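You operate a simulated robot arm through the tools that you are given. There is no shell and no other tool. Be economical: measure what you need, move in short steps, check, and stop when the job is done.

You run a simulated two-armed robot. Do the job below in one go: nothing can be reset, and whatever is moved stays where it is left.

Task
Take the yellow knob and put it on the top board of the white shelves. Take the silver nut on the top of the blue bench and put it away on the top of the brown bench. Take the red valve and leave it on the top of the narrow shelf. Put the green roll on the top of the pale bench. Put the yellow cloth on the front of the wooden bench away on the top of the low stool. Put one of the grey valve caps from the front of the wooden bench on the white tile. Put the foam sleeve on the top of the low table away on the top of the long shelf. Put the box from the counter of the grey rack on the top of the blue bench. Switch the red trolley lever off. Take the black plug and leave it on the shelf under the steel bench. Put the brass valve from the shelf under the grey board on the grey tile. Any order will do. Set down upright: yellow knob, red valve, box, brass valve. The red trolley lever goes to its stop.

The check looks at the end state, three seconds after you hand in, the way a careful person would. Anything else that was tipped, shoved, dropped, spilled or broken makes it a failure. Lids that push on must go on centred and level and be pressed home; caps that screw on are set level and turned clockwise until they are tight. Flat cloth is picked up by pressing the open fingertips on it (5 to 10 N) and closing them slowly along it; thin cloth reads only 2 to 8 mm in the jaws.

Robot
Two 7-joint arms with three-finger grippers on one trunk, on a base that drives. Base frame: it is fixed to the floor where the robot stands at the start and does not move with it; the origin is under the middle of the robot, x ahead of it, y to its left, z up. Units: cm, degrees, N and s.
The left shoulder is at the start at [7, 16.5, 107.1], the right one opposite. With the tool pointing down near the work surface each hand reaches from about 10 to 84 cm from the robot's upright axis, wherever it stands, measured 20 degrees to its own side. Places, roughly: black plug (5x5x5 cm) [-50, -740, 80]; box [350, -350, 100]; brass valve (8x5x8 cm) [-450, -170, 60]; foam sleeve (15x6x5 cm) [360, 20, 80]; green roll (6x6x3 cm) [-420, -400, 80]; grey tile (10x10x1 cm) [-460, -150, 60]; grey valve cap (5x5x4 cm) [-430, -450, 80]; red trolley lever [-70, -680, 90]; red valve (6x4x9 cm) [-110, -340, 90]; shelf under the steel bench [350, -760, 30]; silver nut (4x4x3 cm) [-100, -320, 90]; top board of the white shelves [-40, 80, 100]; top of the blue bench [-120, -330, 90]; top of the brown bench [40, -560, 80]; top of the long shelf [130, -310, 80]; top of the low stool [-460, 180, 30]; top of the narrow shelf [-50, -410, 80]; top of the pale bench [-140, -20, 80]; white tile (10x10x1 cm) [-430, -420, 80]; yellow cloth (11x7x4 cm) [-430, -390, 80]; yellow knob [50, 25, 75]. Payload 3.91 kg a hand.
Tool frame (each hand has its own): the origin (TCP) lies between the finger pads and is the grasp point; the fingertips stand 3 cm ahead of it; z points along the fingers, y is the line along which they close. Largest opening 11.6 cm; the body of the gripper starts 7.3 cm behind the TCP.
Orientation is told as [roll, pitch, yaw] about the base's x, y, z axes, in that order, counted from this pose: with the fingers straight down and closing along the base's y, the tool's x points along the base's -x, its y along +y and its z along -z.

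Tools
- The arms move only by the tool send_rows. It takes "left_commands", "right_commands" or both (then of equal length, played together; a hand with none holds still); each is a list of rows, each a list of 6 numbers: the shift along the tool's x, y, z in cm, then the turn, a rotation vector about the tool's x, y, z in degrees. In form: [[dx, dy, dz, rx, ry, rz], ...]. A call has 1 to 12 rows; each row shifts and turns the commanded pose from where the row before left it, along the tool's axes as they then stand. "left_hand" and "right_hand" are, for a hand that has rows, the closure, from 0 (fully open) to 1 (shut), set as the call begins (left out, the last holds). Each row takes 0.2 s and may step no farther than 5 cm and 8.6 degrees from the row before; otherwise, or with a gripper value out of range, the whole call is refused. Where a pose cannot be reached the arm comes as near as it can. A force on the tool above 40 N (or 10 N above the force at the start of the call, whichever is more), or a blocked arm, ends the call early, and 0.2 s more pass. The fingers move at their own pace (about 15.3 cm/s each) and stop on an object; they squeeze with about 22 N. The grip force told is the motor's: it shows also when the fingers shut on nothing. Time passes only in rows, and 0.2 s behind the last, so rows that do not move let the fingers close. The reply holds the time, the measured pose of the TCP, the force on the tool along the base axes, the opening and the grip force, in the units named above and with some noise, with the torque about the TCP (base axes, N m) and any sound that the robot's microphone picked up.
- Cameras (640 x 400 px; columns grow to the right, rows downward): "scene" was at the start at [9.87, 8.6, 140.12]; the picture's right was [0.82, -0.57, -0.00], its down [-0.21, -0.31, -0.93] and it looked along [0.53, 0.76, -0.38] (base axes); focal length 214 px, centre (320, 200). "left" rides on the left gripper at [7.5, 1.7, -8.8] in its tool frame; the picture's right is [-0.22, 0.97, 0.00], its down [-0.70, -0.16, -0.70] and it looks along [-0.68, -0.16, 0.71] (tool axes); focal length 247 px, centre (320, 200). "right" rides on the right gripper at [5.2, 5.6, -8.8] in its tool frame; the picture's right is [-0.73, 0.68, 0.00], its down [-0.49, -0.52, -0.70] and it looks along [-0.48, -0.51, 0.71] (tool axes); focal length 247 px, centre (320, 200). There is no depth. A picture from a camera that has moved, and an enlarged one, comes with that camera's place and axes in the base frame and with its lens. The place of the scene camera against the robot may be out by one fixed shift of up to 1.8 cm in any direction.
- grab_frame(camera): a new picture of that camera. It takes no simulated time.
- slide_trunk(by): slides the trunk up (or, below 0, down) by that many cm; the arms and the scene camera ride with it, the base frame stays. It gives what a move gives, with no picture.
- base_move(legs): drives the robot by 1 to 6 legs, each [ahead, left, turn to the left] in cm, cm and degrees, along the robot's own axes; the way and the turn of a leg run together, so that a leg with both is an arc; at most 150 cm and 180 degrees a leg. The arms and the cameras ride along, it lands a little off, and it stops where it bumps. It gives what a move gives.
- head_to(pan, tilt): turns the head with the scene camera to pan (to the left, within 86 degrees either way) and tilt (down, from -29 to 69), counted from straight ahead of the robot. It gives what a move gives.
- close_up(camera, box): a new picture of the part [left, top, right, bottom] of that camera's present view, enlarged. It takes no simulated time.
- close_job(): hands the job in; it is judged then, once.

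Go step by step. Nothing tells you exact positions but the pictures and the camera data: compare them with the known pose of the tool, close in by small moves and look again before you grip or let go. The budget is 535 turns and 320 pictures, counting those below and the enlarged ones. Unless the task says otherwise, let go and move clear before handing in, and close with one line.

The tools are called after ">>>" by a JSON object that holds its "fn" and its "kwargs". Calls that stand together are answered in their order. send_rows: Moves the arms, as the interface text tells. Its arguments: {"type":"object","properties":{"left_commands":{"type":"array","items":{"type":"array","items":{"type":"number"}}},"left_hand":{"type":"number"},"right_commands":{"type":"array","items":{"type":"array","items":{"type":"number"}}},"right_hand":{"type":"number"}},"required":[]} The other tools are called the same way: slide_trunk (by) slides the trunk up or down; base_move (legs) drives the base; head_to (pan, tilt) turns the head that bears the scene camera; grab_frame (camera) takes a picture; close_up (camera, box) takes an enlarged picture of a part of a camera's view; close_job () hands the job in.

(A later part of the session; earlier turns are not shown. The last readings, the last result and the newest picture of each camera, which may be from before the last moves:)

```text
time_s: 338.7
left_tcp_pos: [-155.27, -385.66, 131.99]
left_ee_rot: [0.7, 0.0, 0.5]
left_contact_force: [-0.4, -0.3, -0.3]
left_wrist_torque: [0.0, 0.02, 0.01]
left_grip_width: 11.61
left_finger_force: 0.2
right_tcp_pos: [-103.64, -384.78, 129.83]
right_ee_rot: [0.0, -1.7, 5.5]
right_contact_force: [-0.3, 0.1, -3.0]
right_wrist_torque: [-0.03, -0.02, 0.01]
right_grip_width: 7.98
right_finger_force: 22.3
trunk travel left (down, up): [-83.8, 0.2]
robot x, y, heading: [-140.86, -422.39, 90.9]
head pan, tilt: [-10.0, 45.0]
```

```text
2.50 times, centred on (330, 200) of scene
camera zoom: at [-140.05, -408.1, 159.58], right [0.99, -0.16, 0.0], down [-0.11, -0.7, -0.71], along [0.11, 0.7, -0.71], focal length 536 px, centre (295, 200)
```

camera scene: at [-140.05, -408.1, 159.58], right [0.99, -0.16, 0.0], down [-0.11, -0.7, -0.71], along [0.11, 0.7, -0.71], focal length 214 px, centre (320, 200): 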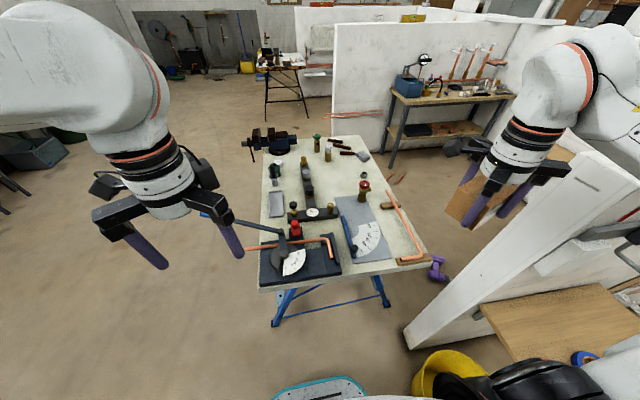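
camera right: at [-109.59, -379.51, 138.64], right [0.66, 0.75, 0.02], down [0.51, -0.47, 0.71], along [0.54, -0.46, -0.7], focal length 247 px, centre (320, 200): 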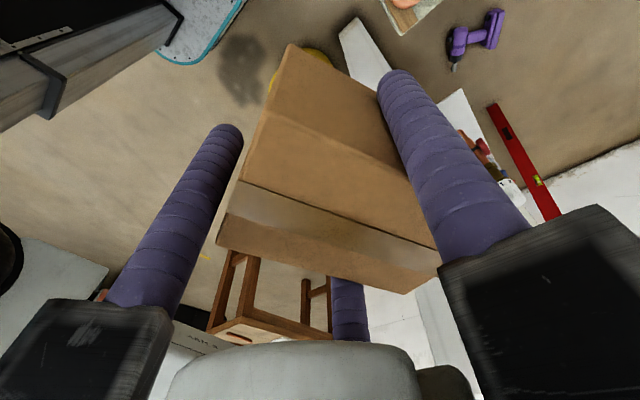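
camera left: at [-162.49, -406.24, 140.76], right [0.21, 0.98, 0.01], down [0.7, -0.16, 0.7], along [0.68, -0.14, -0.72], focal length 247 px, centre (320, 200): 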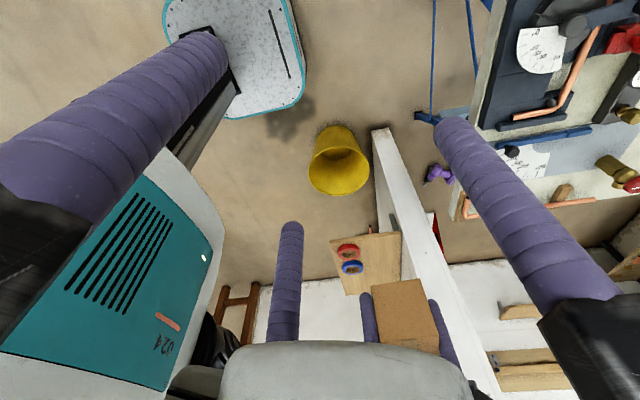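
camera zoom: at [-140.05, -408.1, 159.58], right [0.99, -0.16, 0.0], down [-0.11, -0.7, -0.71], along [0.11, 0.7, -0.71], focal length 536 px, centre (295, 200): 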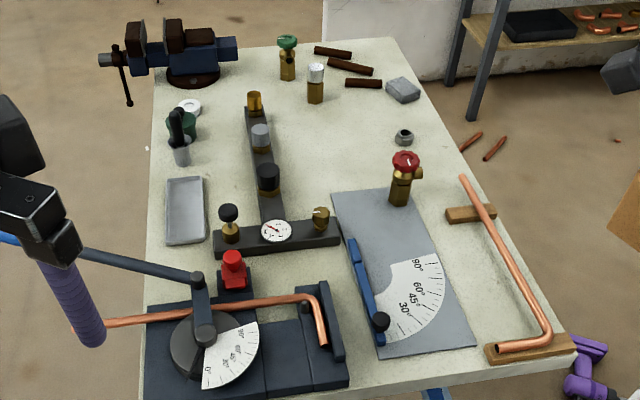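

>>> {"fn": "close_up", "kwargs": {"camera": "scene", "box": [420, 110, 600, 250]}}

>>> {"fn": "close_up", "kwargs": {"camera": "right", "box": [160, 20, 500, 320]}}

```text
2.86 times, centred on (510, 180) of scene
camera zoom: at [-140.05, -408.1, 159.58], right [0.99, -0.16, 0.0], down [-0.11, -0.7, -0.71], along [0.11, 0.7, -0.71], focal length 613 px, centre (-223, 257)
```

zoom: 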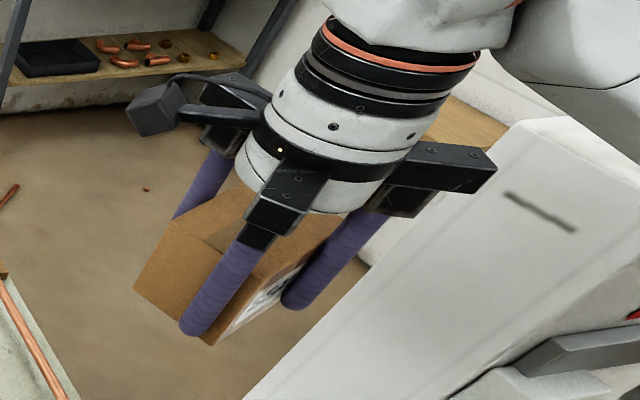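

```text
1.33 times, centred on (330, 170) of right
camera zoom: at [-109.59, -379.51, 138.64], right [0.66, 0.75, 0.02], down [0.51, -0.47, 0.71], along [0.54, -0.46, -0.7], focal length 329 px, centre (307, 240)
```

zoom: 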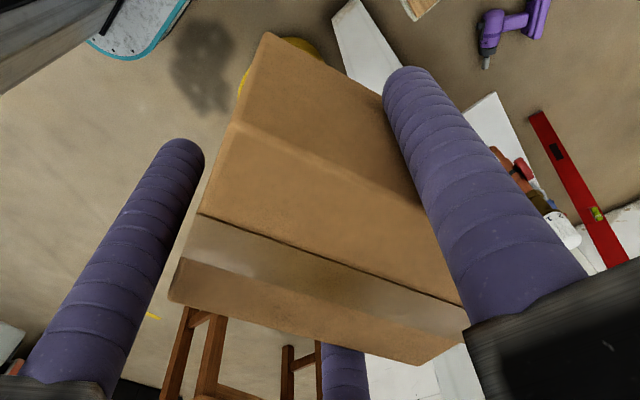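

The box shifted in my grip, so I'll handle it gently. I bring it back in front slowly, then sidestep to reach the red valve with the left hand from the south.

>>> {"fn": "send_rows", "kwargs": {"right_commands": [[1.5, 0, 0, 0, 0, 0], [2, 0, 0, 0, 0, 0], [2, 0, 0, 0, 0, 0], [2, 0, 0, 0, 0, 0], [2, 0, 0, 0, 0, 0], [2, 0, 0, 0, 0, 0], [2, 0, 0, 0, 0, 0], [2, 0, 0, 0, 0, 0], [2, 0, 0, 0, 0, 0], [2, 0, 0, 0, 0, 0], [1.5, 0, 0, 0, 0, 0], [1, 0, 0, 0, 0, 0]]}}

>>> {"fn": "grab_frame", "kwargs": {"camera": "right"}}

```text
time_s: 341.3
left_tcp_pos: [-155.46, -385.63, 132.16]
left_ee_rot: [0.6, 0.1, 0.6]
left_contact_force: [-0.1, 0.4, -0.1]
left_wrist_torque: [0.05, -0.03, 0.0]
left_grip_width: 11.63
left_finger_force: 0.1
right_tcp_pos: [-125.54, -386.9, 129.23]
right_ee_rot: [-0.1, -1.7, 5.5]
right_contact_force: [-0.7, 0.1, -2.4]
right_wrist_torque: [-0.06, 0.03, 0.0]
right_grip_width: 8.0
right_finger_force: 22.0
trunk travel left (down, up): [-83.8, 0.2]
robot x, y, heading: [-140.62, -422.06, 90.7]
head pan, tilt: [-10.0, 45.0]
```

```text
211 pictures are left
camera right: at [-131.53, -381.68, 138.03], right [0.66, 0.75, 0.02], down [0.51, -0.47, 0.72], along [0.54, -0.46, -0.7], focal length 247 px, centre (320, 200)
```

right: 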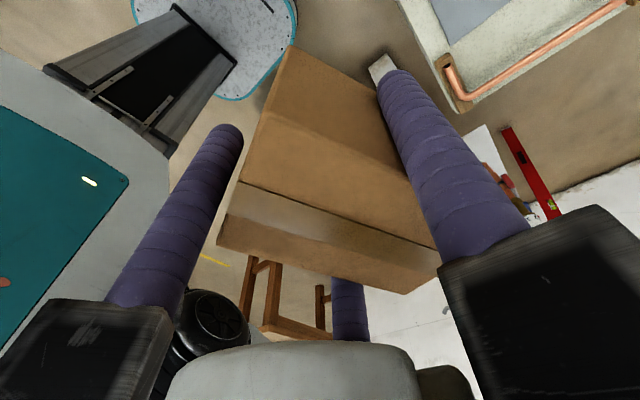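

>>> {"fn": "base_move", "kwargs": {"legs": [[0, -21, 0], [8, 0, -0.7]]}}

>>> {"fn": "slide_trunk", "kwargs": {"by": -12}}

>>> {"fn": "head_to", "kwargs": {"pan": 0, "tilt": 50}}

>>> {"fn": "grab_frame", "kwargs": {"camera": "scene"}}

```text
time_s: 342.9
left_tcp_pos: [-136.11, -385.4, 131.98]
left_ee_rot: [0.7, -0.1, 0.6]
left_contact_force: [-0.5, 0.0, -0.3]
left_wrist_torque: [-0.02, 0.0, -0.03]
left_grip_width: 11.62
left_finger_force: 0.0
right_tcp_pos: [-106.17, -386.57, 129.3]
right_ee_rot: [-0.1, -1.7, 5.5]
right_contact_force: [-0.2, -0.6, -1.5]
right_wrist_torque: [-0.05, 0.01, 0.03]
right_grip_width: 7.99
right_finger_force: 22.3
trunk travel left (down, up): [-83.8, 0.2]
robot x, y, heading: [-121.2, -421.73, 91.1]
head pan, tilt: [-10.0, 45.0]
stopped in leg 1: the robot was blocked; the commanded pose is now the measured one
```

```text
time_s: 344.4
left_tcp_pos: [-135.9, -385.34, 120.0]
left_ee_rot: [0.6, -0.1, 0.6]
left_contact_force: [0.3, 0.1, -0.1]
left_wrist_torque: [-0.03, -0.01, -0.02]
left_grip_width: 11.61
left_finger_force: 0.1
right_tcp_pos: [-105.96, -386.6, 117.17]
right_ee_rot: [-0.1, -1.9, 5.4]
right_contact_force: [0.0, -0.8, -3.1]
right_wrist_torque: [-0.03, 0.03, -0.01]
right_grip_width: 7.95
right_finger_force: 22.0
trunk travel left (down, up): [-71.8, 12.2]
robot x, y, heading: [-121.22, -422.12, 90.8]
head pan, tilt: [-10.0, 45.0]
```

```text
time_s: 345.1
left_tcp_pos: [-135.94, -385.4, 119.99]
left_ee_rot: [0.7, 0.0, 0.6]
left_contact_force: [0.1, 0.6, -1.1]
left_wrist_torque: [-0.01, 0.0, -0.03]
left_grip_width: 11.6
left_finger_force: 0.1
right_tcp_pos: [-105.95, -386.5, 117.21]
right_ee_rot: [-0.1, -1.9, 5.4]
right_contact_force: [0.7, -0.2, -2.2]
right_wrist_torque: [-0.04, 0.02, 0.01]
right_grip_width: 7.99
right_finger_force: 21.8
trunk travel left (down, up): [-71.8, 12.2]
robot x, y, heading: [-121.38, -422.03, 90.7]
head pan, tilt: [0.0, 50.0]
```

```text
210 pictures are left
camera scene: at [-122.01, -408.17, 146.89], right [1.0, 0.02, 0.0], down [0.01, -0.77, -0.64], along [-0.01, 0.64, -0.77], focal length 214 px, centre (320, 200)
```

scene: 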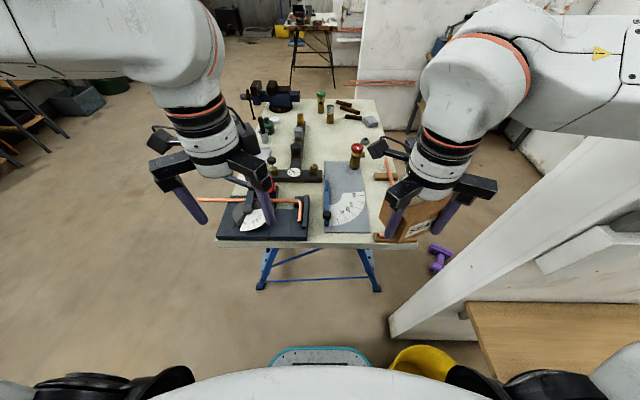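

>>> {"fn": "head_to", "kwargs": {"pan": 0, "tilt": 68}}

>>> {"fn": "grab_frame", "kwargs": {"camera": "scene"}}

```text
time_s: 346.0
left_tcp_pos: [-135.92, -385.46, 119.96]
left_ee_rot: [0.7, 0.0, 0.6]
left_contact_force: [-0.4, 0.4, 0.0]
left_wrist_torque: [-0.04, 0.01, 0.01]
left_grip_width: 11.59
left_finger_force: 0.0
right_tcp_pos: [-106.02, -386.64, 117.28]
right_ee_rot: [-0.1, -1.8, 5.5]
right_contact_force: [0.4, 0.8, -3.3]
right_wrist_torque: [-0.06, 0.08, 0.0]
right_grip_width: 7.93
right_finger_force: 22.0
trunk travel left (down, up): [-71.8, 12.2]
robot x, y, heading: [-121.04, -421.79, 91.1]
head pan, tilt: [0.0, 68.0]
```

```text
209 pictures are left
camera scene: at [-121.96, -410.17, 144.78], right [1.0, 0.02, 0.0], down [0.02, -0.93, -0.38], along [-0.01, 0.38, -0.93], focal length 214 px, centre (320, 200)
```

scene: 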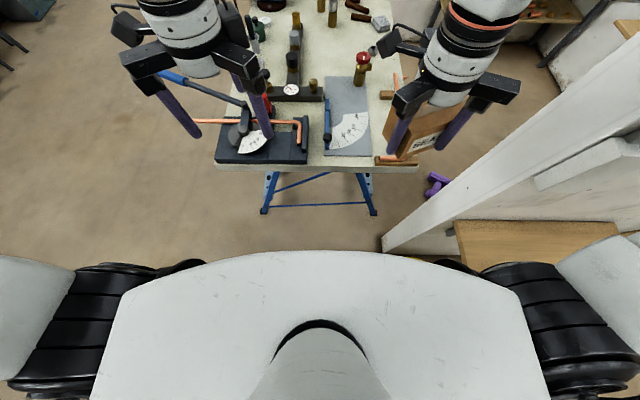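

>>> {"fn": "base_move", "kwargs": {"legs": [[0, 4, 0], [9, 0, -1], [8, 0, 0]]}}

>>> {"fn": "head_to", "kwargs": {"pan": 0, "tilt": 55}}

>>> {"fn": "grab_frame", "kwargs": {"camera": "scene"}}

```text
time_s: 347.6
left_tcp_pos: [-139.21, -377.14, 120.24]
left_ee_rot: [0.8, -0.1, -0.9]
left_contact_force: [0.2, 0.8, -0.2]
left_wrist_torque: [0.02, 0.03, -0.02]
left_grip_width: 11.59
left_finger_force: 0.0
right_tcp_pos: [-109.53, -379.3, 117.73]
right_ee_rot: [0.7, -2.0, 4.3]
right_contact_force: [-0.3, 0.2, -2.1]
right_wrist_torque: [-0.02, 0.07, 0.01]
right_grip_width: 7.95
right_finger_force: 22.4
trunk travel left (down, up): [-71.8, 12.2]
robot x, y, heading: [-125.39, -413.27, 89.5]
head pan, tilt: [0.0, 68.0]
stopped in leg 2: the robot was blocked; the commanded pose is now the measured one
```

```text
time_s: 348.4
left_tcp_pos: [-139.2, -377.36, 120.22]
left_ee_rot: [1.1, -0.2, -0.9]
left_contact_force: [0.4, 0.2, -0.3]
left_wrist_torque: [-0.02, -0.01, 0.0]
left_grip_width: 11.6
left_finger_force: 0.0
right_tcp_pos: [-109.58, -379.17, 117.8]
right_ee_rot: [0.6, -2.0, 4.3]
right_contact_force: [0.3, 0.0, -2.8]
right_wrist_torque: [-0.03, 0.07, 0.0]
right_grip_width: 7.96
right_finger_force: 22.2
trunk travel left (down, up): [-71.8, 12.2]
robot x, y, heading: [-125.24, -413.38, 89.7]
head pan, tilt: [0.0, 55.0]
```

```text
208 pictures are left
camera scene: at [-125.98, -401.1, 146.35], right [1.0, -0.01, 0.0], down [0.0, -0.82, -0.58], along [0.01, 0.58, -0.82], focal length 214 px, centre (320, 200)
```

scene: 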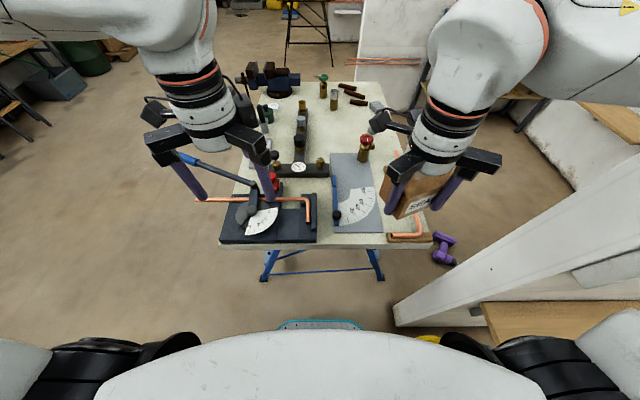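

Likely the right forearm meets the wall there. I'll instead go around to the north end of the bench, place the box and take the nut from there.

>>> {"fn": "base_move", "kwargs": {"legs": [[-15, 0, 0], [0, 85, 0]]}}

>>> {"fn": "slide_trunk", "kwargs": {"by": 12}}

>>> {"fn": "base_move", "kwargs": {"legs": [[150, 0, 0], [45, 0, 0], [0, 0, -179]]}}

>>> {"fn": "head_to", "kwargs": {"pan": 30, "tilt": 35}}

>>> {"fn": "grab_frame", "kwargs": {"camera": "scene"}}

>>> {"fn": "head_to", "kwargs": {"pan": 75, "tilt": 35}}

>>> {"fn": "grab_frame", "kwargs": {"camera": "scene"}}

```text
time_s: 354.0
left_tcp_pos: [-225.82, -391.03, 120.04]
left_ee_rot: [0.7, 0.1, -0.6]
left_contact_force: [0.3, -0.1, -0.8]
left_wrist_torque: [-0.01, 0.0, 0.01]
left_grip_width: 11.61
left_finger_force: 0.1
right_tcp_pos: [-195.96, -393.04, 117.39]
right_ee_rot: [0.2, -1.8, 4.3]
right_contact_force: [0.5, -1.2, -2.7]
right_wrist_torque: [-0.06, 0.06, 0.01]
right_grip_width: 7.92
right_finger_force: 22.4
trunk travel left (down, up): [-71.8, 12.2]
robot x, y, heading: [-212.21, -427.64, 89.9]
head pan, tilt: [0.0, 55.0]
```

```text
time_s: 355.5
left_tcp_pos: [-225.91, -391.22, 131.98]
left_ee_rot: [0.7, 0.0, -0.7]
left_contact_force: [-0.4, 0.3, 0.0]
left_wrist_torque: [0.01, 0.0, 0.0]
left_grip_width: 11.59
left_finger_force: 0.0
right_tcp_pos: [-195.89, -392.96, 129.37]
right_ee_rot: [0.2, -1.8, 4.3]
right_contact_force: [0.3, 1.0, -2.3]
right_wrist_torque: [-0.06, 0.01, 0.02]
right_grip_width: 7.89
right_finger_force: 21.8
trunk travel left (down, up): [-83.8, 0.2]
robot x, y, heading: [-212.19, -427.73, 89.8]
head pan, tilt: [0.0, 55.0]
```

```text
time_s: 372.6
left_tcp_pos: [-197.68, -267.5, 131.97]
left_ee_rot: [0.7, -0.2, -178.9]
left_contact_force: [-0.4, 0.1, -0.3]
left_wrist_torque: [0.0, -0.01, -0.02]
left_grip_width: 11.62
left_finger_force: 0.0
right_tcp_pos: [-227.63, -266.81, 129.33]
right_ee_rot: [0.2, -1.8, -173.6]
right_contact_force: [0.7, 0.0, -2.4]
right_wrist_torque: [0.04, 0.0, 0.03]
right_grip_width: 7.87
right_finger_force: 22.2
trunk travel left (down, up): [-83.8, 0.2]
robot x, y, heading: [-212.81, -231.47, -88.5]
head pan, tilt: [0.0, 55.0]
```

```text
time_s: 373.6
left_tcp_pos: [-197.78, -267.66, 132.07]
left_ee_rot: [0.6, 0.1, -178.8]
left_contact_force: [0.6, -1.2, 0.5]
left_wrist_torque: [-0.01, -0.02, 0.01]
left_grip_width: 11.59
left_finger_force: 0.1
right_tcp_pos: [-227.73, -266.73, 129.3]
right_ee_rot: [0.2, -1.7, -173.7]
right_contact_force: [0.1, -0.4, -3.0]
right_wrist_torque: [0.05, -0.03, 0.02]
right_grip_width: 7.83
right_finger_force: 22.0
trunk travel left (down, up): [-83.8, 0.2]
robot x, y, heading: [-213.0, -230.99, -88.6]
head pan, tilt: [30.0, 35.0]
```

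```text
207 pictures are left
camera scene: at [-208.48, -242.91, 161.06], right [-0.85, -0.52, 0.0], down [-0.3, 0.49, -0.82], along [0.43, -0.7, -0.57], focal length 214 px, centre (320, 200)
```

scene: 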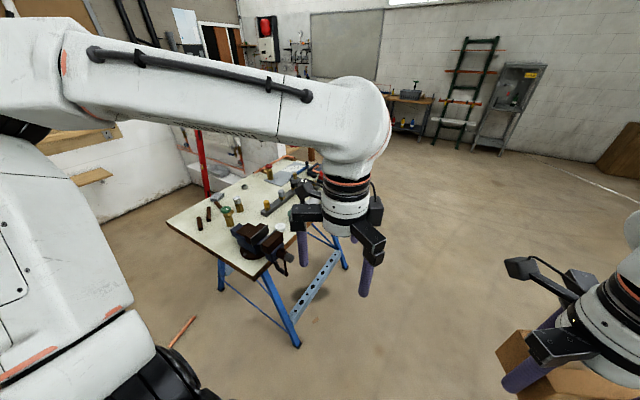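

```text
time_s: 374.7
left_tcp_pos: [-197.72, -267.68, 131.96]
left_ee_rot: [0.7, 0.0, -178.8]
left_contact_force: [-1.0, 0.9, 0.0]
left_wrist_torque: [-0.01, 0.0, -0.01]
left_grip_width: 11.61
left_finger_force: 0.1
right_tcp_pos: [-227.71, -266.68, 129.37]
right_ee_rot: [0.2, -1.7, -173.7]
right_contact_force: [-0.8, 0.0, -3.2]
right_wrist_torque: [0.04, -0.04, 0.0]
right_grip_width: 7.85
right_finger_force: 22.0
trunk travel left (down, up): [-83.8, 0.2]
robot x, y, heading: [-212.82, -231.11, -88.2]
head pan, tilt: [75.0, 35.0]
```

```text
206 pictures are left
camera scene: at [-204.52, -237.45, 161.07], right [-0.23, -0.97, 0.0], down [-0.56, 0.13, -0.82], along [0.8, -0.19, -0.57], focal length 214 px, centre (320, 200)
```

scene: 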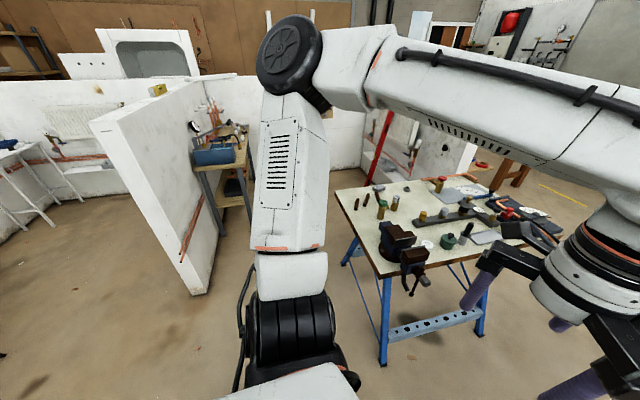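

>>> {"fn": "base_move", "kwargs": {"legs": [[0, 82, -1.5]]}}

>>> {"fn": "head_to", "kwargs": {"pan": 5, "tilt": 48}}

>>> {"fn": "grab_frame", "kwargs": {"camera": "scene"}}

>>> {"fn": "grab_frame", "kwargs": {"camera": "left"}}

>>> {"fn": "grab_frame", "kwargs": {"camera": "right"}}

```text
time_s: 379.1
left_tcp_pos: [-116.68, -267.0, 131.99]
left_ee_rot: [0.7, 0.1, 179.5]
left_contact_force: [0.6, -0.1, -0.4]
left_wrist_torque: [0.0, 0.01, 0.0]
left_grip_width: 11.61
left_finger_force: 0.2
right_tcp_pos: [-146.56, -265.07, 129.38]
right_ee_rot: [0.2, -1.8, -175.5]
right_contact_force: [-0.7, -0.2, -2.4]
right_wrist_torque: [0.05, -0.04, -0.02]
right_grip_width: 7.84
right_finger_force: 21.8
trunk travel left (down, up): [-83.8, 0.2]
robot x, y, heading: [-130.22, -230.27, -90.0]
head pan, tilt: [75.0, 35.0]
```

```text
time_s: 380.5
left_tcp_pos: [-116.66, -266.86, 131.98]
left_ee_rot: [0.7, -0.1, 179.6]
left_contact_force: [0.6, -0.4, -0.1]
left_wrist_torque: [0.02, -0.03, 0.01]
left_grip_width: 11.6
left_finger_force: 0.0
right_tcp_pos: [-146.56, -265.1, 129.31]
right_ee_rot: [0.2, -1.9, -175.4]
right_contact_force: [-0.1, -0.2, -3.4]
right_wrist_torque: [0.01, -0.01, 0.03]
right_grip_width: 7.82
right_finger_force: 22.2
trunk travel left (down, up): [-83.8, 0.2]
robot x, y, heading: [-130.29, -229.76, -90.1]
head pan, tilt: [5.0, 48.0]
```

```text
205 pictures are left
camera scene: at [-130.35, -242.09, 159.16], right [-1.0, -0.09, 0.0], down [-0.07, 0.74, -0.67], along [0.06, -0.67, -0.74], focal length 214 px, centre (320, 200)
```

scene: 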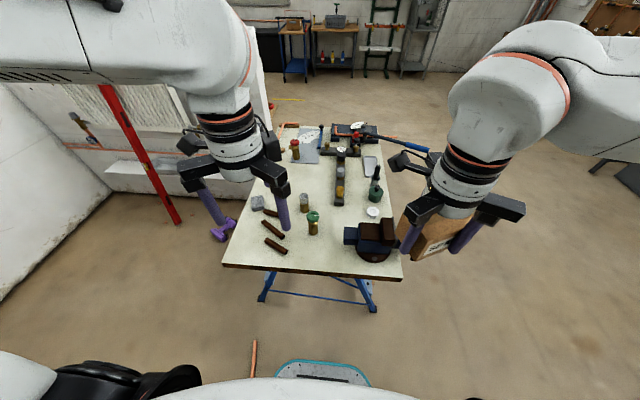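

```text
204 pictures are left
camera left: at [-109.1, -268.4, 140.79], right [-0.23, -0.97, 0.01], down [-0.69, 0.17, 0.7], along [-0.68, 0.15, -0.72], focal length 247 px, centre (320, 200)
```

left: 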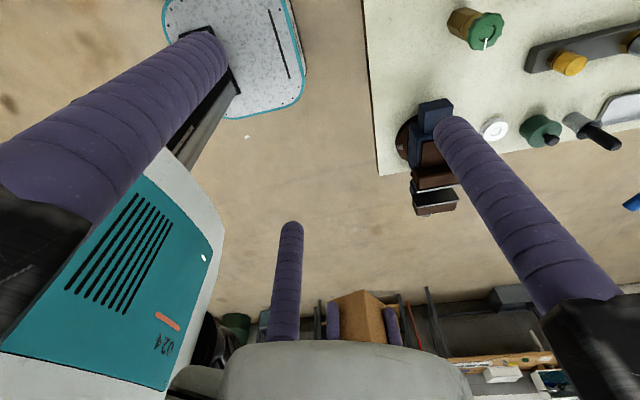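

```text
203 pictures are left
camera right: at [-140.61, -270.16, 138.17], right [-0.67, -0.74, 0.03], down [-0.5, 0.49, 0.71], along [-0.54, 0.47, -0.7], focal length 247 px, centre (320, 200)
```

right: 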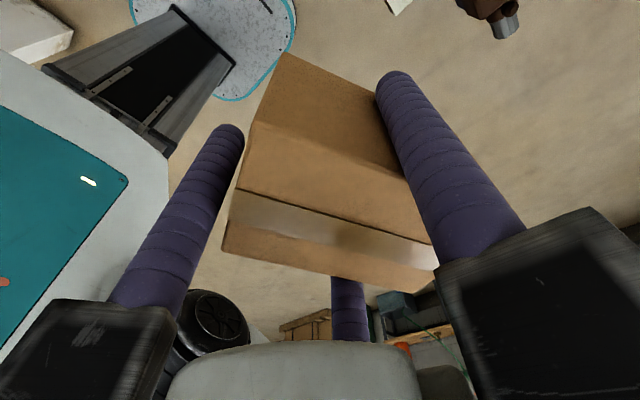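

Bench top is about z=87. I step 22 cm closer (base fits under the bench edge), shifted 5 cm west to avoid a pipe on the floor.

>>> {"fn": "base_move", "kwargs": {"legs": [[0, -5, 0], [12, 0, 0], [9, 0, 0]]}}

>>> {"fn": "head_to", "kwargs": {"pan": 5, "tilt": 55}}

>>> {"fn": "grab_frame", "kwargs": {"camera": "scene"}}

```text
time_s: 383.0
left_tcp_pos: [-121.64, -287.46, 132.22]
left_ee_rot: [0.9, 0.1, 179.7]
left_contact_force: [0.0, 0.7, 0.5]
left_wrist_torque: [-0.01, -0.01, 0.0]
left_grip_width: 11.62
left_finger_force: 0.1
right_tcp_pos: [-151.49, -285.84, 129.52]
right_ee_rot: [0.3, -1.9, -175.2]
right_contact_force: [0.4, 1.0, -2.8]
right_wrist_torque: [0.0, -0.06, 0.01]
right_grip_width: 7.82
right_finger_force: 22.0
trunk travel left (down, up): [-83.8, 0.2]
robot x, y, heading: [-135.57, -251.52, -89.8]
head pan, tilt: [5.0, 48.0]
```

```text
time_s: 383.7
left_tcp_pos: [-121.71, -287.87, 131.98]
left_ee_rot: [0.6, 0.0, 179.8]
left_contact_force: [0.7, -0.5, -0.7]
left_wrist_torque: [0.0, 0.04, 0.01]
left_grip_width: 11.59
left_finger_force: 0.0
right_tcp_pos: [-151.46, -286.16, 129.28]
right_ee_rot: [0.1, -1.8, -175.2]
right_contact_force: [-0.1, 0.5, -2.9]
right_wrist_torque: [0.03, -0.01, 0.0]
right_grip_width: 7.8
right_finger_force: 21.8
trunk travel left (down, up): [-83.8, 0.2]
robot x, y, heading: [-135.53, -251.16, -89.7]
head pan, tilt: [5.0, 55.0]
```

```text
202 pictures are left
camera scene: at [-135.4, -262.44, 158.23], right [-1.0, -0.09, 0.0], down [-0.07, 0.82, -0.57], along [0.05, -0.57, -0.82], focal length 214 px, centre (320, 200)
```

scene: 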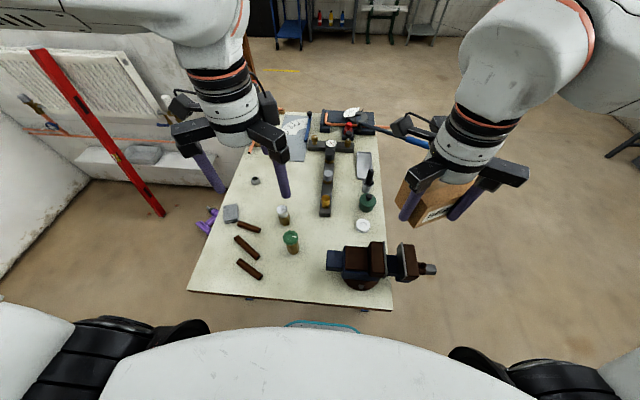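

>>> {"fn": "close_up", "kwargs": {"camera": "scene", "box": [370, 80, 550, 240]}}

>>> {"fn": "grab_frame", "kwargs": {"camera": "left"}}

```text
2.50 times, centred on (460, 160) of scene
camera zoom: at [-135.4, -262.44, 158.23], right [-1.0, -0.09, 0.0], down [-0.07, 0.82, -0.57], along [0.05, -0.57, -0.82], focal length 536 px, centre (-30, 300)
```

zoom: 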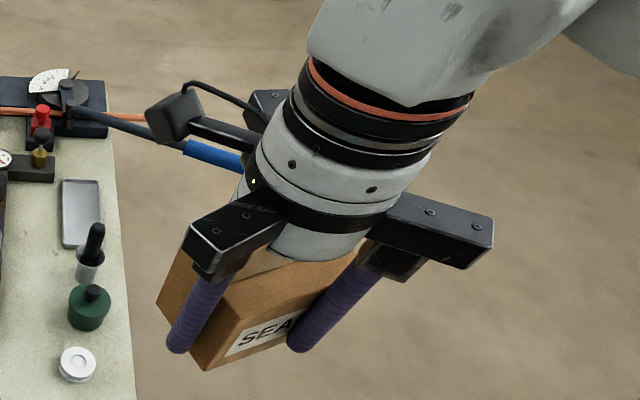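

```text
200 pictures are left
camera left: at [-114.01, -289.33, 140.77], right [-0.23, -0.97, 0.01], down [-0.69, 0.17, 0.7], along [-0.68, 0.15, -0.72], focal length 247 px, centre (320, 200)
```

left: 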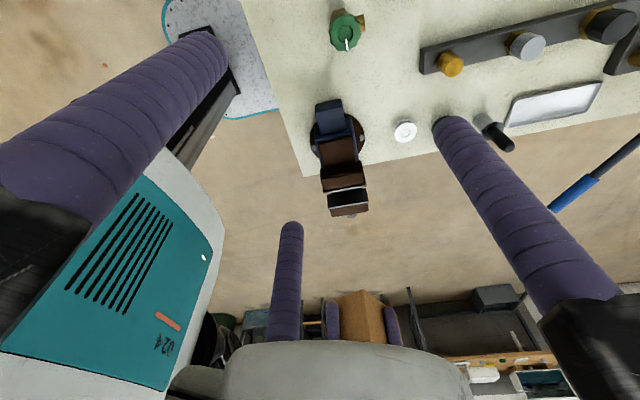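

Box is yawed in the grip but upright. I move the left hand away, then bring the box slowly over the free area at about [-117, -321].

>>> {"fn": "send_rows", "kwargs": {"left_commands": [[4, -1.5, 0, 0, 0, 0], [4, -1.5, 0, 0, 0, 0], [4, -1.5, 0, 0, 0, 0], [4, -1.5, 0, 0, 0, 0], [4, -1.5, 0, 0, 0, 0], [3, -1, 0, 0, 0, 0]]}}

>>> {"fn": "send_rows", "kwargs": {"right_commands": [[1, 1.2, 0, 0, 0, 0], [1.7, 1.9, 0, 0, 0, 0], [1.7, 1.9, 0, 0, 0, 0], [1.7, 1.9, 0, 0, 0, 0], [1.7, 1.9, 0, 0, 0, 0], [1.7, 1.9, 0, 0, 0, 0], [1.7, 1.9, 0, 0, 0, 0], [1.7, 1.9, 0, 0, 0, 0], [1.7, 1.9, 0, 0, 0, 0], [1.7, 1.9, 0, 0, 0, 0], [1.7, 1.9, 0, 0, 0, 0], [1, 1.2, 0, 0, 0, 0]]}}

>>> {"fn": "grab_frame", "kwargs": {"camera": "scene"}}

```text
time_s: 385.1
left_tcp_pos: [-101.23, -281.16, 131.53]
left_ee_rot: [0.7, 0.0, 179.7]
left_contact_force: [-0.5, -0.7, 0.0]
left_wrist_torque: [0.02, -0.02, -0.01]
left_grip_width: 11.59
left_finger_force: 0.0
left hand out of reach, approached as far as the arm can: row 6
right_tcp_pos: [-151.57, -286.18, 129.28]
right_ee_rot: [0.1, -1.8, -175.2]
right_contact_force: [1.0, 0.1, -1.8]
right_wrist_torque: [0.1, -0.07, 0.0]
right_grip_width: 7.83
right_finger_force: 22.4
trunk travel left (down, up): [-83.8, 0.2]
robot x, y, heading: [-135.41, -251.1, -89.9]
head pan, tilt: [5.0, 55.0]
```

```text
time_s: 387.7
left_tcp_pos: [-101.07, -281.19, 131.54]
left_ee_rot: [0.7, -0.1, 179.7]
left_contact_force: [-0.2, 0.1, -0.1]
left_wrist_torque: [-0.02, 0.01, -0.01]
left_grip_width: 11.59
left_finger_force: 0.1
right_tcp_pos: [-130.68, -305.92, 128.82]
right_ee_rot: [0.2, -1.9, -175.2]
right_contact_force: [-0.2, 0.0, -2.2]
right_wrist_torque: [0.02, -0.01, 0.02]
right_grip_width: 7.83
right_finger_force: 22.3
trunk travel left (down, up): [-83.8, 0.2]
robot x, y, heading: [-135.52, -251.01, -89.8]
head pan, tilt: [5.0, 55.0]
```

```text
199 pictures are left
camera scene: at [-135.28, -262.43, 158.23], right [-1.0, -0.09, 0.0], down [-0.07, 0.82, -0.57], along [0.05, -0.57, -0.82], focal length 214 px, centre (320, 200)
```

scene: 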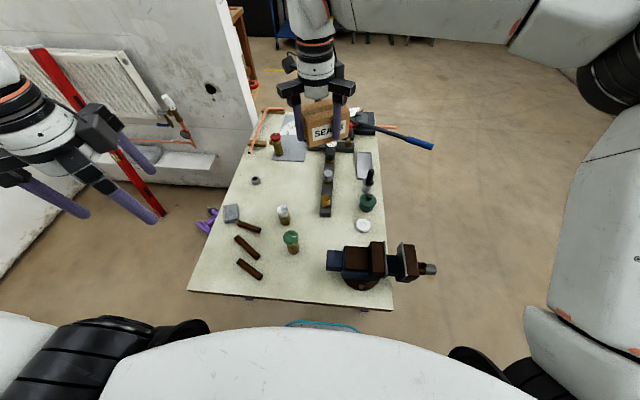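

>>> {"fn": "send_rows", "kwargs": {"right_commands": [[1.44, 1.83, 0.5, 0, 0, 0], [1.44, 1.83, 1, 0, 0, 0], [1.44, 1.83, 1, 0, 0, 0], [1.44, 1.83, 1, 0, 0, 0], [1.44, 1.83, 1, 0, 0, 0], [1.44, 1.83, 1, 0, 0, 0], [1.44, 1.83, 1.5, 0, 0, 0], [1.44, 1.83, 2, 0, 0, 0], [0, 0, 3, 0, 0, 0], [0, 0, 3, 0, 0, 0], [0, 0, 3, 0, 0, 0], [0, 0, 3, 0, 0, 0]]}}

>>> {"fn": "close_up", "kwargs": {"camera": "scene", "box": [190, 80, 430, 280]}}

>>> {"fn": "grab_frame", "kwargs": {"camera": "right"}}

```text
time_s: 390.3
left_tcp_pos: [-101.08, -281.16, 131.59]
left_ee_rot: [0.7, -0.1, 179.7]
left_contact_force: [-1.2, -0.8, 0.4]
left_wrist_torque: [0.02, -0.01, 0.06]
left_grip_width: 11.6
left_finger_force: 0.1
right_tcp_pos: [-118.58, -319.72, 107.45]
right_ee_rot: [0.3, -1.8, -175.2]
right_contact_force: [-1.3, 0.3, -1.2]
right_wrist_torque: [0.04, -0.04, -0.02]
right_grip_width: 7.8
right_finger_force: 22.1
trunk travel left (down, up): [-83.8, 0.2]
robot x, y, heading: [-135.32, -251.05, -89.5]
head pan, tilt: [5.0, 55.0]
```

```text
2.00 times, centred on (310, 180) of scene
camera zoom: at [-135.36, -262.45, 158.24], right [-1.0, -0.09, 0.0], down [-0.07, 0.82, -0.57], along [0.05, -0.57, -0.82], focal length 429 px, centre (340, 240)
```

zoom: 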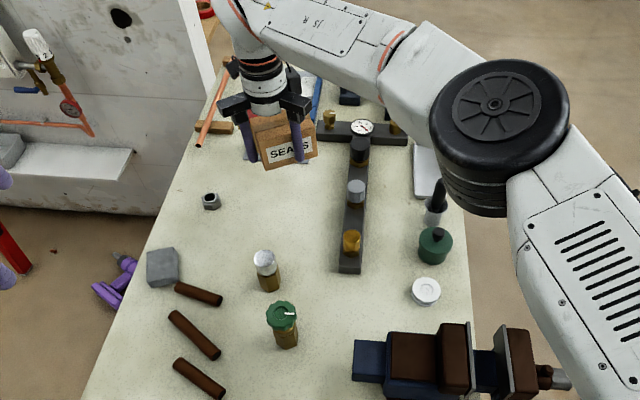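

```text
197 pictures are left
camera right: at [-112.63, -324.78, 116.27], right [-0.67, -0.74, 0.03], down [-0.51, 0.48, 0.71], along [-0.54, 0.47, -0.7], focal length 247 px, centre (320, 200)
```

right: 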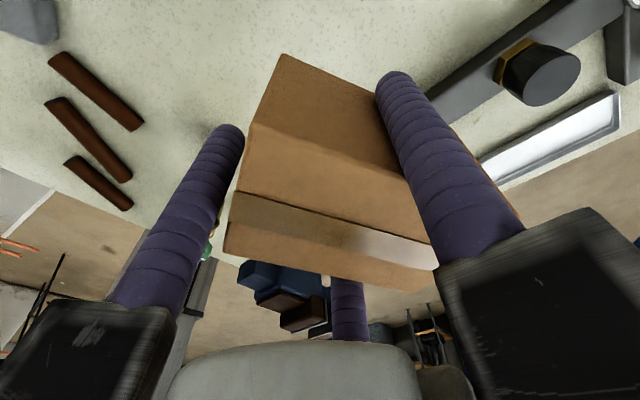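

>>> {"fn": "send_rows", "kwargs": {"right_commands": [[0, 0, 3, 0, 0, 0], [0, 0, 3, 0, 0, 0], [0, 0, 3, 0, 0, 0], [0, 0, 2.5, 0, 0, 0]]}}

>>> {"fn": "send_rows", "kwargs": {"right_commands": [[0, 0, 0.7, 0, 0, 0], [0, 0, 0.7, 0, 0, 0], [0, 0, 0.5, 0, 0, 0], [0, 0, 0.5, 0, 0, 0]]}}

>>> {"fn": "close_up", "kwargs": {"camera": "scene", "box": [230, 100, 390, 240]}}

```text
time_s: 391.3
left_tcp_pos: [-101.09, -281.15, 131.62]
left_ee_rot: [0.7, -0.1, 179.6]
left_contact_force: [-0.9, 0.7, -0.8]
left_wrist_torque: [0.01, 0.02, 0.0]
left_grip_width: 11.61
left_finger_force: 0.1
right_tcp_pos: [-119.22, -319.65, 96.08]
right_ee_rot: [0.2, -1.9, -175.2]
right_contact_force: [0.4, 0.3, -1.8]
right_wrist_torque: [0.04, -0.04, 0.04]
right_grip_width: 7.8
right_finger_force: 22.3
trunk travel left (down, up): [-83.8, 0.2]
robot x, y, heading: [-135.5, -251.39, -89.5]
head pan, tilt: [5.0, 55.0]
```

```text
time_s: 392.3
left_tcp_pos: [-100.98, -281.07, 131.54]
left_ee_rot: [0.7, -0.2, 179.7]
left_contact_force: [-0.5, 0.3, -0.4]
left_wrist_torque: [0.02, -0.01, 0.01]
left_grip_width: 11.6
left_finger_force: 0.1
right_tcp_pos: [-119.04, -319.69, 93.65]
right_ee_rot: [0.2, -1.9, -175.2]
right_contact_force: [-0.1, 0.3, -3.0]
right_wrist_torque: [0.0, -0.06, 0.02]
right_grip_width: 7.81
right_finger_force: 21.9
trunk travel left (down, up): [-83.8, 0.2]
robot x, y, heading: [-135.73, -251.26, -90.0]
head pan, tilt: [5.0, 55.0]
```

```text
2.86 times, centred on (310, 170) of scene
camera zoom: at [-135.31, -262.4, 158.24], right [-1.0, -0.09, 0.0], down [-0.07, 0.82, -0.57], along [0.05, -0.57, -0.82], focal length 613 px, centre (349, 286)
```

zoom: 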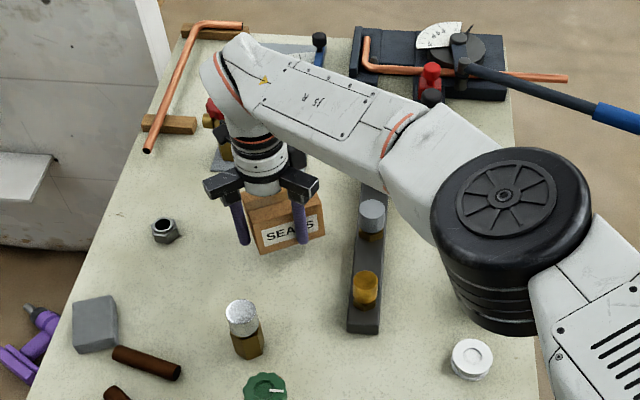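

>>> {"fn": "send_rows", "kwargs": {"right_commands": [[0, 0, 0.5, 0, 0, 0], [0, 0, 0.5, 0, 0, 0], [0, 0, 0.5, 0, 0, 0], [0, 0, 0.5, 0, 0, 0], [0, 0, 0.5, 0, 0, 0], [0, 0, 0.5, 0, 0, 0]]}}

>>> {"fn": "close_up", "kwargs": {"camera": "scene", "box": [230, 100, 390, 240]}}

```text
time_s: 393.7
left_tcp_pos: [-101.01, -281.11, 131.63]
left_ee_rot: [0.7, -0.1, 179.8]
left_contact_force: [0.4, -0.8, -0.3]
left_wrist_torque: [-0.03, -0.03, 0.02]
left_grip_width: 11.58
left_finger_force: 0.0
right_tcp_pos: [-119.14, -319.69, 90.72]
right_ee_rot: [0.3, -1.9, -175.1]
right_contact_force: [-0.3, -0.8, -2.5]
right_wrist_torque: [0.0, -0.05, 0.01]
right_grip_width: 7.81
right_finger_force: 21.9
trunk travel left (down, up): [-83.8, 0.2]
robot x, y, heading: [-135.45, -250.9, -90.1]
head pan, tilt: [5.0, 55.0]
```

```text
2.86 times, centred on (310, 170) of scene
camera zoom: at [-135.3, -262.38, 158.24], right [-1.0, -0.09, 0.0], down [-0.07, 0.82, -0.57], along [0.05, -0.57, -0.82], focal length 613 px, centre (349, 286)
```

zoom: 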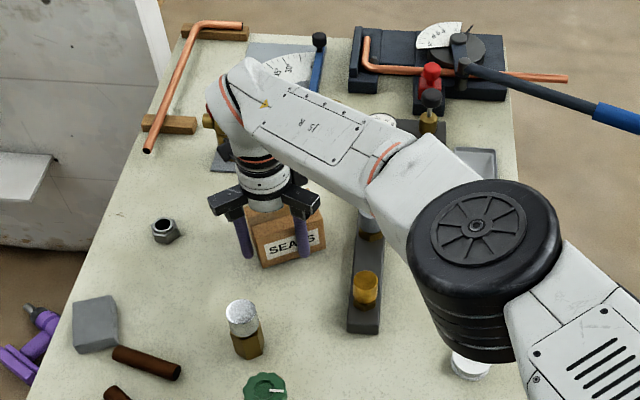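

>>> {"fn": "send_rows", "kwargs": {"right_commands": [[0, 0, 0.5, 0, 0, 0], [0, 0, 0.5, 0, 0, 0], [0, 0, 0.5, 0, 0, 0], [0, 0, 0.5, 0, 0, 0]]}}

```text
time_s: 394.7
left_tcp_pos: [-101.18, -280.68, 131.78]
left_ee_rot: [0.9, -0.1, 179.7]
left_contact_force: [-0.6, -0.4, 0.5]
left_wrist_torque: [-0.01, -0.02, 0.01]
left_grip_width: 11.61
left_finger_force: 0.0
right_tcp_pos: [-119.17, -319.41, 89.1]
right_ee_rot: [0.7, -1.6, -175.1]
right_contact_force: [1.7, -5.8, 38.5]
right_wrist_torque: [0.21, -0.6, 0.05]
right_grip_width: 7.8
right_finger_force: 21.5
trunk travel left (down, up): [-83.8, 0.2]
robot x, y, heading: [-135.49, -251.1, -89.8]
head pan, tilt: [5.0, 55.0]
```

>>> {"fn": "send_rows", "kwargs": {"right_commands": [[0, 0, -0.4, 0, 0, 0], [0, 0, 0, 0, 0, 0]]}}

>>> {"fn": "send_rows", "kwargs": {"right_commands": [[0, 0, 0, 0, 0, 0], [0, 0, 0, 0, 0, 0], [0, 0, 0, 0, 0, 0]], "right_hand": 0}}

>>> {"fn": "grab_frame", "kwargs": {"camera": "right"}}

>>> {"fn": "close_up", "kwargs": {"camera": "scene", "box": [230, 100, 390, 240]}}

```text
time_s: 395.3
left_tcp_pos: [-101.09, -280.8, 131.64]
left_ee_rot: [0.9, 0.0, 179.7]
left_contact_force: [0.6, 0.9, -0.3]
left_wrist_torque: [-0.01, 0.0, -0.03]
left_grip_width: 11.6
left_finger_force: 0.0
right_tcp_pos: [-119.28, -319.52, 89.1]
right_ee_rot: [0.3, -1.8, -175.2]
right_contact_force: [2.5, -0.3, 19.8]
right_wrist_torque: [-0.32, -0.42, 0.16]
right_grip_width: 7.8
right_finger_force: 22.2
trunk travel left (down, up): [-83.8, 0.2]
robot x, y, heading: [-135.35, -251.45, -89.9]
head pan, tilt: [5.0, 55.0]
```

```text
time_s: 396.1
left_tcp_pos: [-101.56, -280.91, 131.68]
left_ee_rot: [0.8, 0.1, 179.7]
left_contact_force: [0.2, 0.2, -0.2]
left_wrist_torque: [0.01, -0.05, -0.01]
left_grip_width: 11.62
left_finger_force: 0.1
right_tcp_pos: [-119.59, -319.65, 89.18]
right_ee_rot: [0.4, -1.7, -175.3]
right_contact_force: [-20.1, -8.7, 23.8]
right_wrist_torque: [0.53, -0.53, 0.21]
right_grip_width: 10.51
right_finger_force: 0.0
trunk travel left (down, up): [-83.8, 0.2]
robot x, y, heading: [-135.64, -251.02, -90.0]
head pan, tilt: [5.0, 55.0]
```

```text
194 pictures are left
camera right: at [-113.74, -324.62, 98.02], right [-0.67, -0.74, 0.03], down [-0.51, 0.49, 0.71], along [-0.54, 0.47, -0.7], focal length 247 px, centre (320, 200)
```

right: 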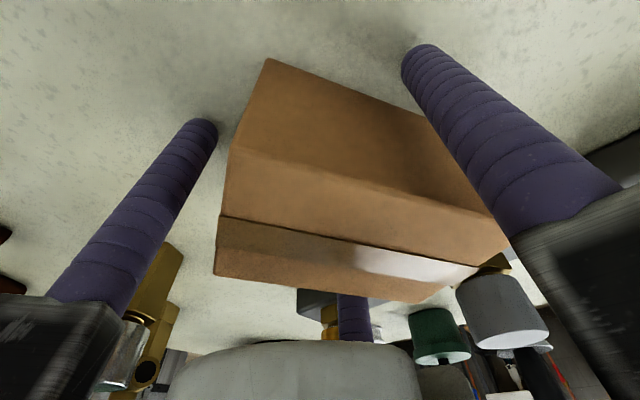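

```text
2.86 times, centred on (310, 170) of scene
camera zoom: at [-135.78, -262.15, 158.26], right [-1.0, -0.09, 0.0], down [-0.07, 0.82, -0.57], along [0.05, -0.57, -0.82], focal length 613 px, centre (349, 286)
```

zoom: 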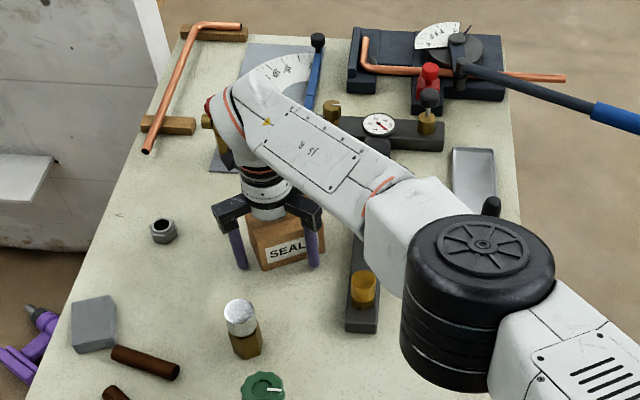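

>>> {"fn": "close_up", "kwargs": {"camera": "scene", "box": [275, 140, 325, 175]}}

```text
11.43 times, centred on (300, 158) of scene
camera zoom: at [-135.78, -262.15, 158.26], right [-1.0, -0.09, 0.0], down [-0.07, 0.82, -0.57], along [0.05, -0.57, -0.82], focal length 2451 px, centre (549, 686)
```

zoom: 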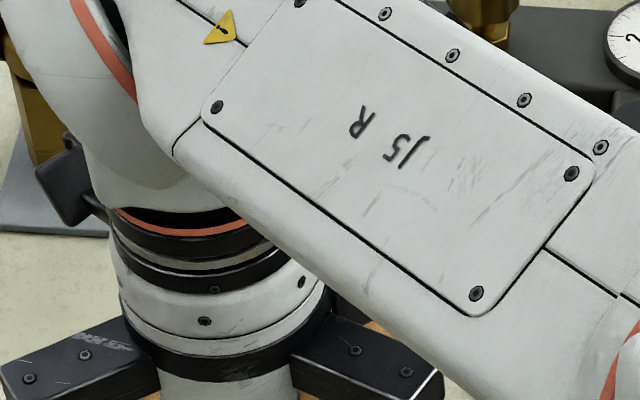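

>>> {"fn": "send_rows", "kwargs": {"right_commands": [[0, 0, -0.7, 0, 0, 0], [0, 0, -0.7, 0, 0, 0]], "right_hand": 0}}

>>> {"fn": "grab_frame", "kwargs": {"camera": "right"}}

>>> {"fn": "close_up", "kwargs": {"camera": "scene", "box": [270, 140, 350, 190]}}

```text
time_s: 396.7
left_tcp_pos: [-101.16, -280.96, 131.61]
left_ee_rot: [0.8, 0.0, 179.8]
left_contact_force: [0.1, 0.0, 0.0]
left_wrist_torque: [-0.02, 0.02, 0.0]
left_grip_width: 11.59
left_finger_force: 0.0
right_tcp_pos: [-119.19, -319.53, 90.27]
right_ee_rot: [0.1, -1.8, -175.1]
right_contact_force: [-0.2, 0.5, 0.0]
right_wrist_torque: [0.01, -0.07, 0.0]
right_grip_width: 11.61
right_finger_force: 0.0
trunk travel left (down, up): [-83.8, 0.2]
robot x, y, heading: [-135.63, -250.74, -89.9]
head pan, tilt: [5.0, 55.0]
```

```text
191 pictures are left
camera right: at [-113.17, -324.53, 99.17], right [-0.67, -0.74, 0.02], down [-0.51, 0.48, 0.71], along [-0.54, 0.47, -0.7], focal length 247 px, centre (320, 200)
```

right: 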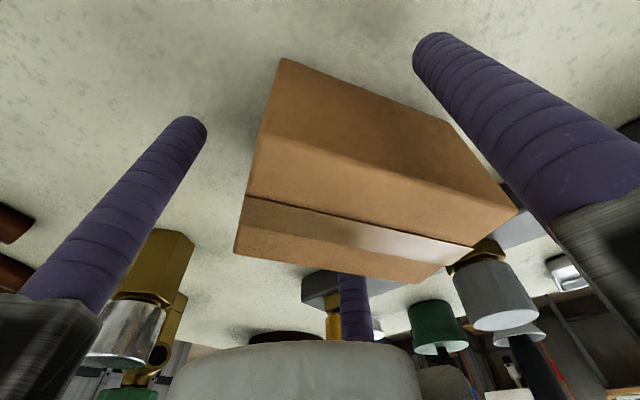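

```text
8.00 times, centred on (310, 165) of scene
camera zoom: at [-135.48, -262.28, 158.23], right [-1.0, -0.09, 0.0], down [-0.07, 0.82, -0.57], along [0.05, -0.57, -0.82], focal length 1716 px, centre (400, 480)
```

zoom: 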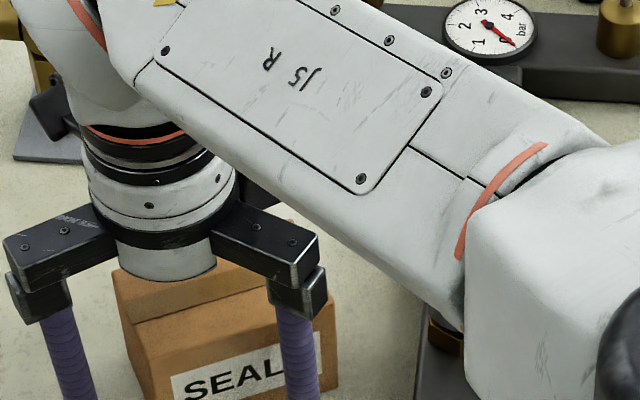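

Box is free and standing. I raise the hand and check.

>>> {"fn": "send_rows", "kwargs": {"right_commands": [[0, 0, -2, 0, 0, 0], [0, 0, -3, 0, 0, 0], [0, 0, -4, 0, 0, 0], [0, 0, -4, 0, 0, 0], [0, 0, -4, 0, 0, 0]]}}

>>> {"fn": "close_up", "kwargs": {"camera": "scene", "box": [230, 100, 390, 240]}}

>>> {"fn": "grab_frame", "kwargs": {"camera": "right"}}

```text
time_s: 397.9
left_tcp_pos: [-101.11, -280.94, 131.53]
left_ee_rot: [0.8, -0.1, 179.7]
left_contact_force: [0.0, 0.1, 0.1]
left_wrist_torque: [-0.02, -0.03, 0.0]
left_grip_width: 11.59
left_finger_force: 0.2
right_tcp_pos: [-118.72, -319.47, 107.59]
right_ee_rot: [0.2, -1.8, -175.2]
right_contact_force: [0.3, 0.2, 1.0]
right_wrist_torque: [-0.08, -0.02, 0.01]
right_grip_width: 11.6
right_finger_force: 0.0
trunk travel left (down, up): [-83.8, 0.2]
robot x, y, heading: [-135.81, -251.18, -89.6]
head pan, tilt: [5.0, 55.0]
```

```text
2.86 times, centred on (310, 170) of scene
camera zoom: at [-135.39, -262.23, 158.24], right [-1.0, -0.09, 0.0], down [-0.07, 0.82, -0.57], along [0.05, -0.57, -0.82], focal length 613 px, centre (349, 286)
```

zoom: 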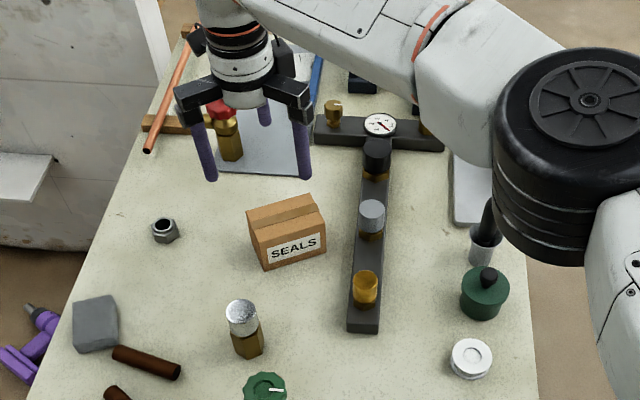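

```text
188 pictures are left
camera right: at [-112.8, -324.52, 116.4], right [-0.67, -0.74, 0.03], down [-0.51, 0.48, 0.71], along [-0.54, 0.47, -0.7], focal length 247 px, centre (320, 200)
```

right: 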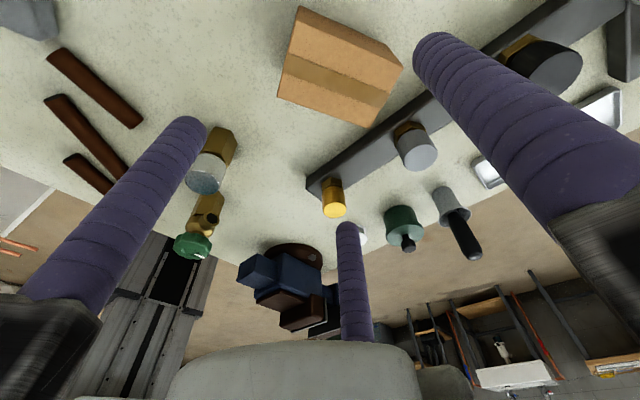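

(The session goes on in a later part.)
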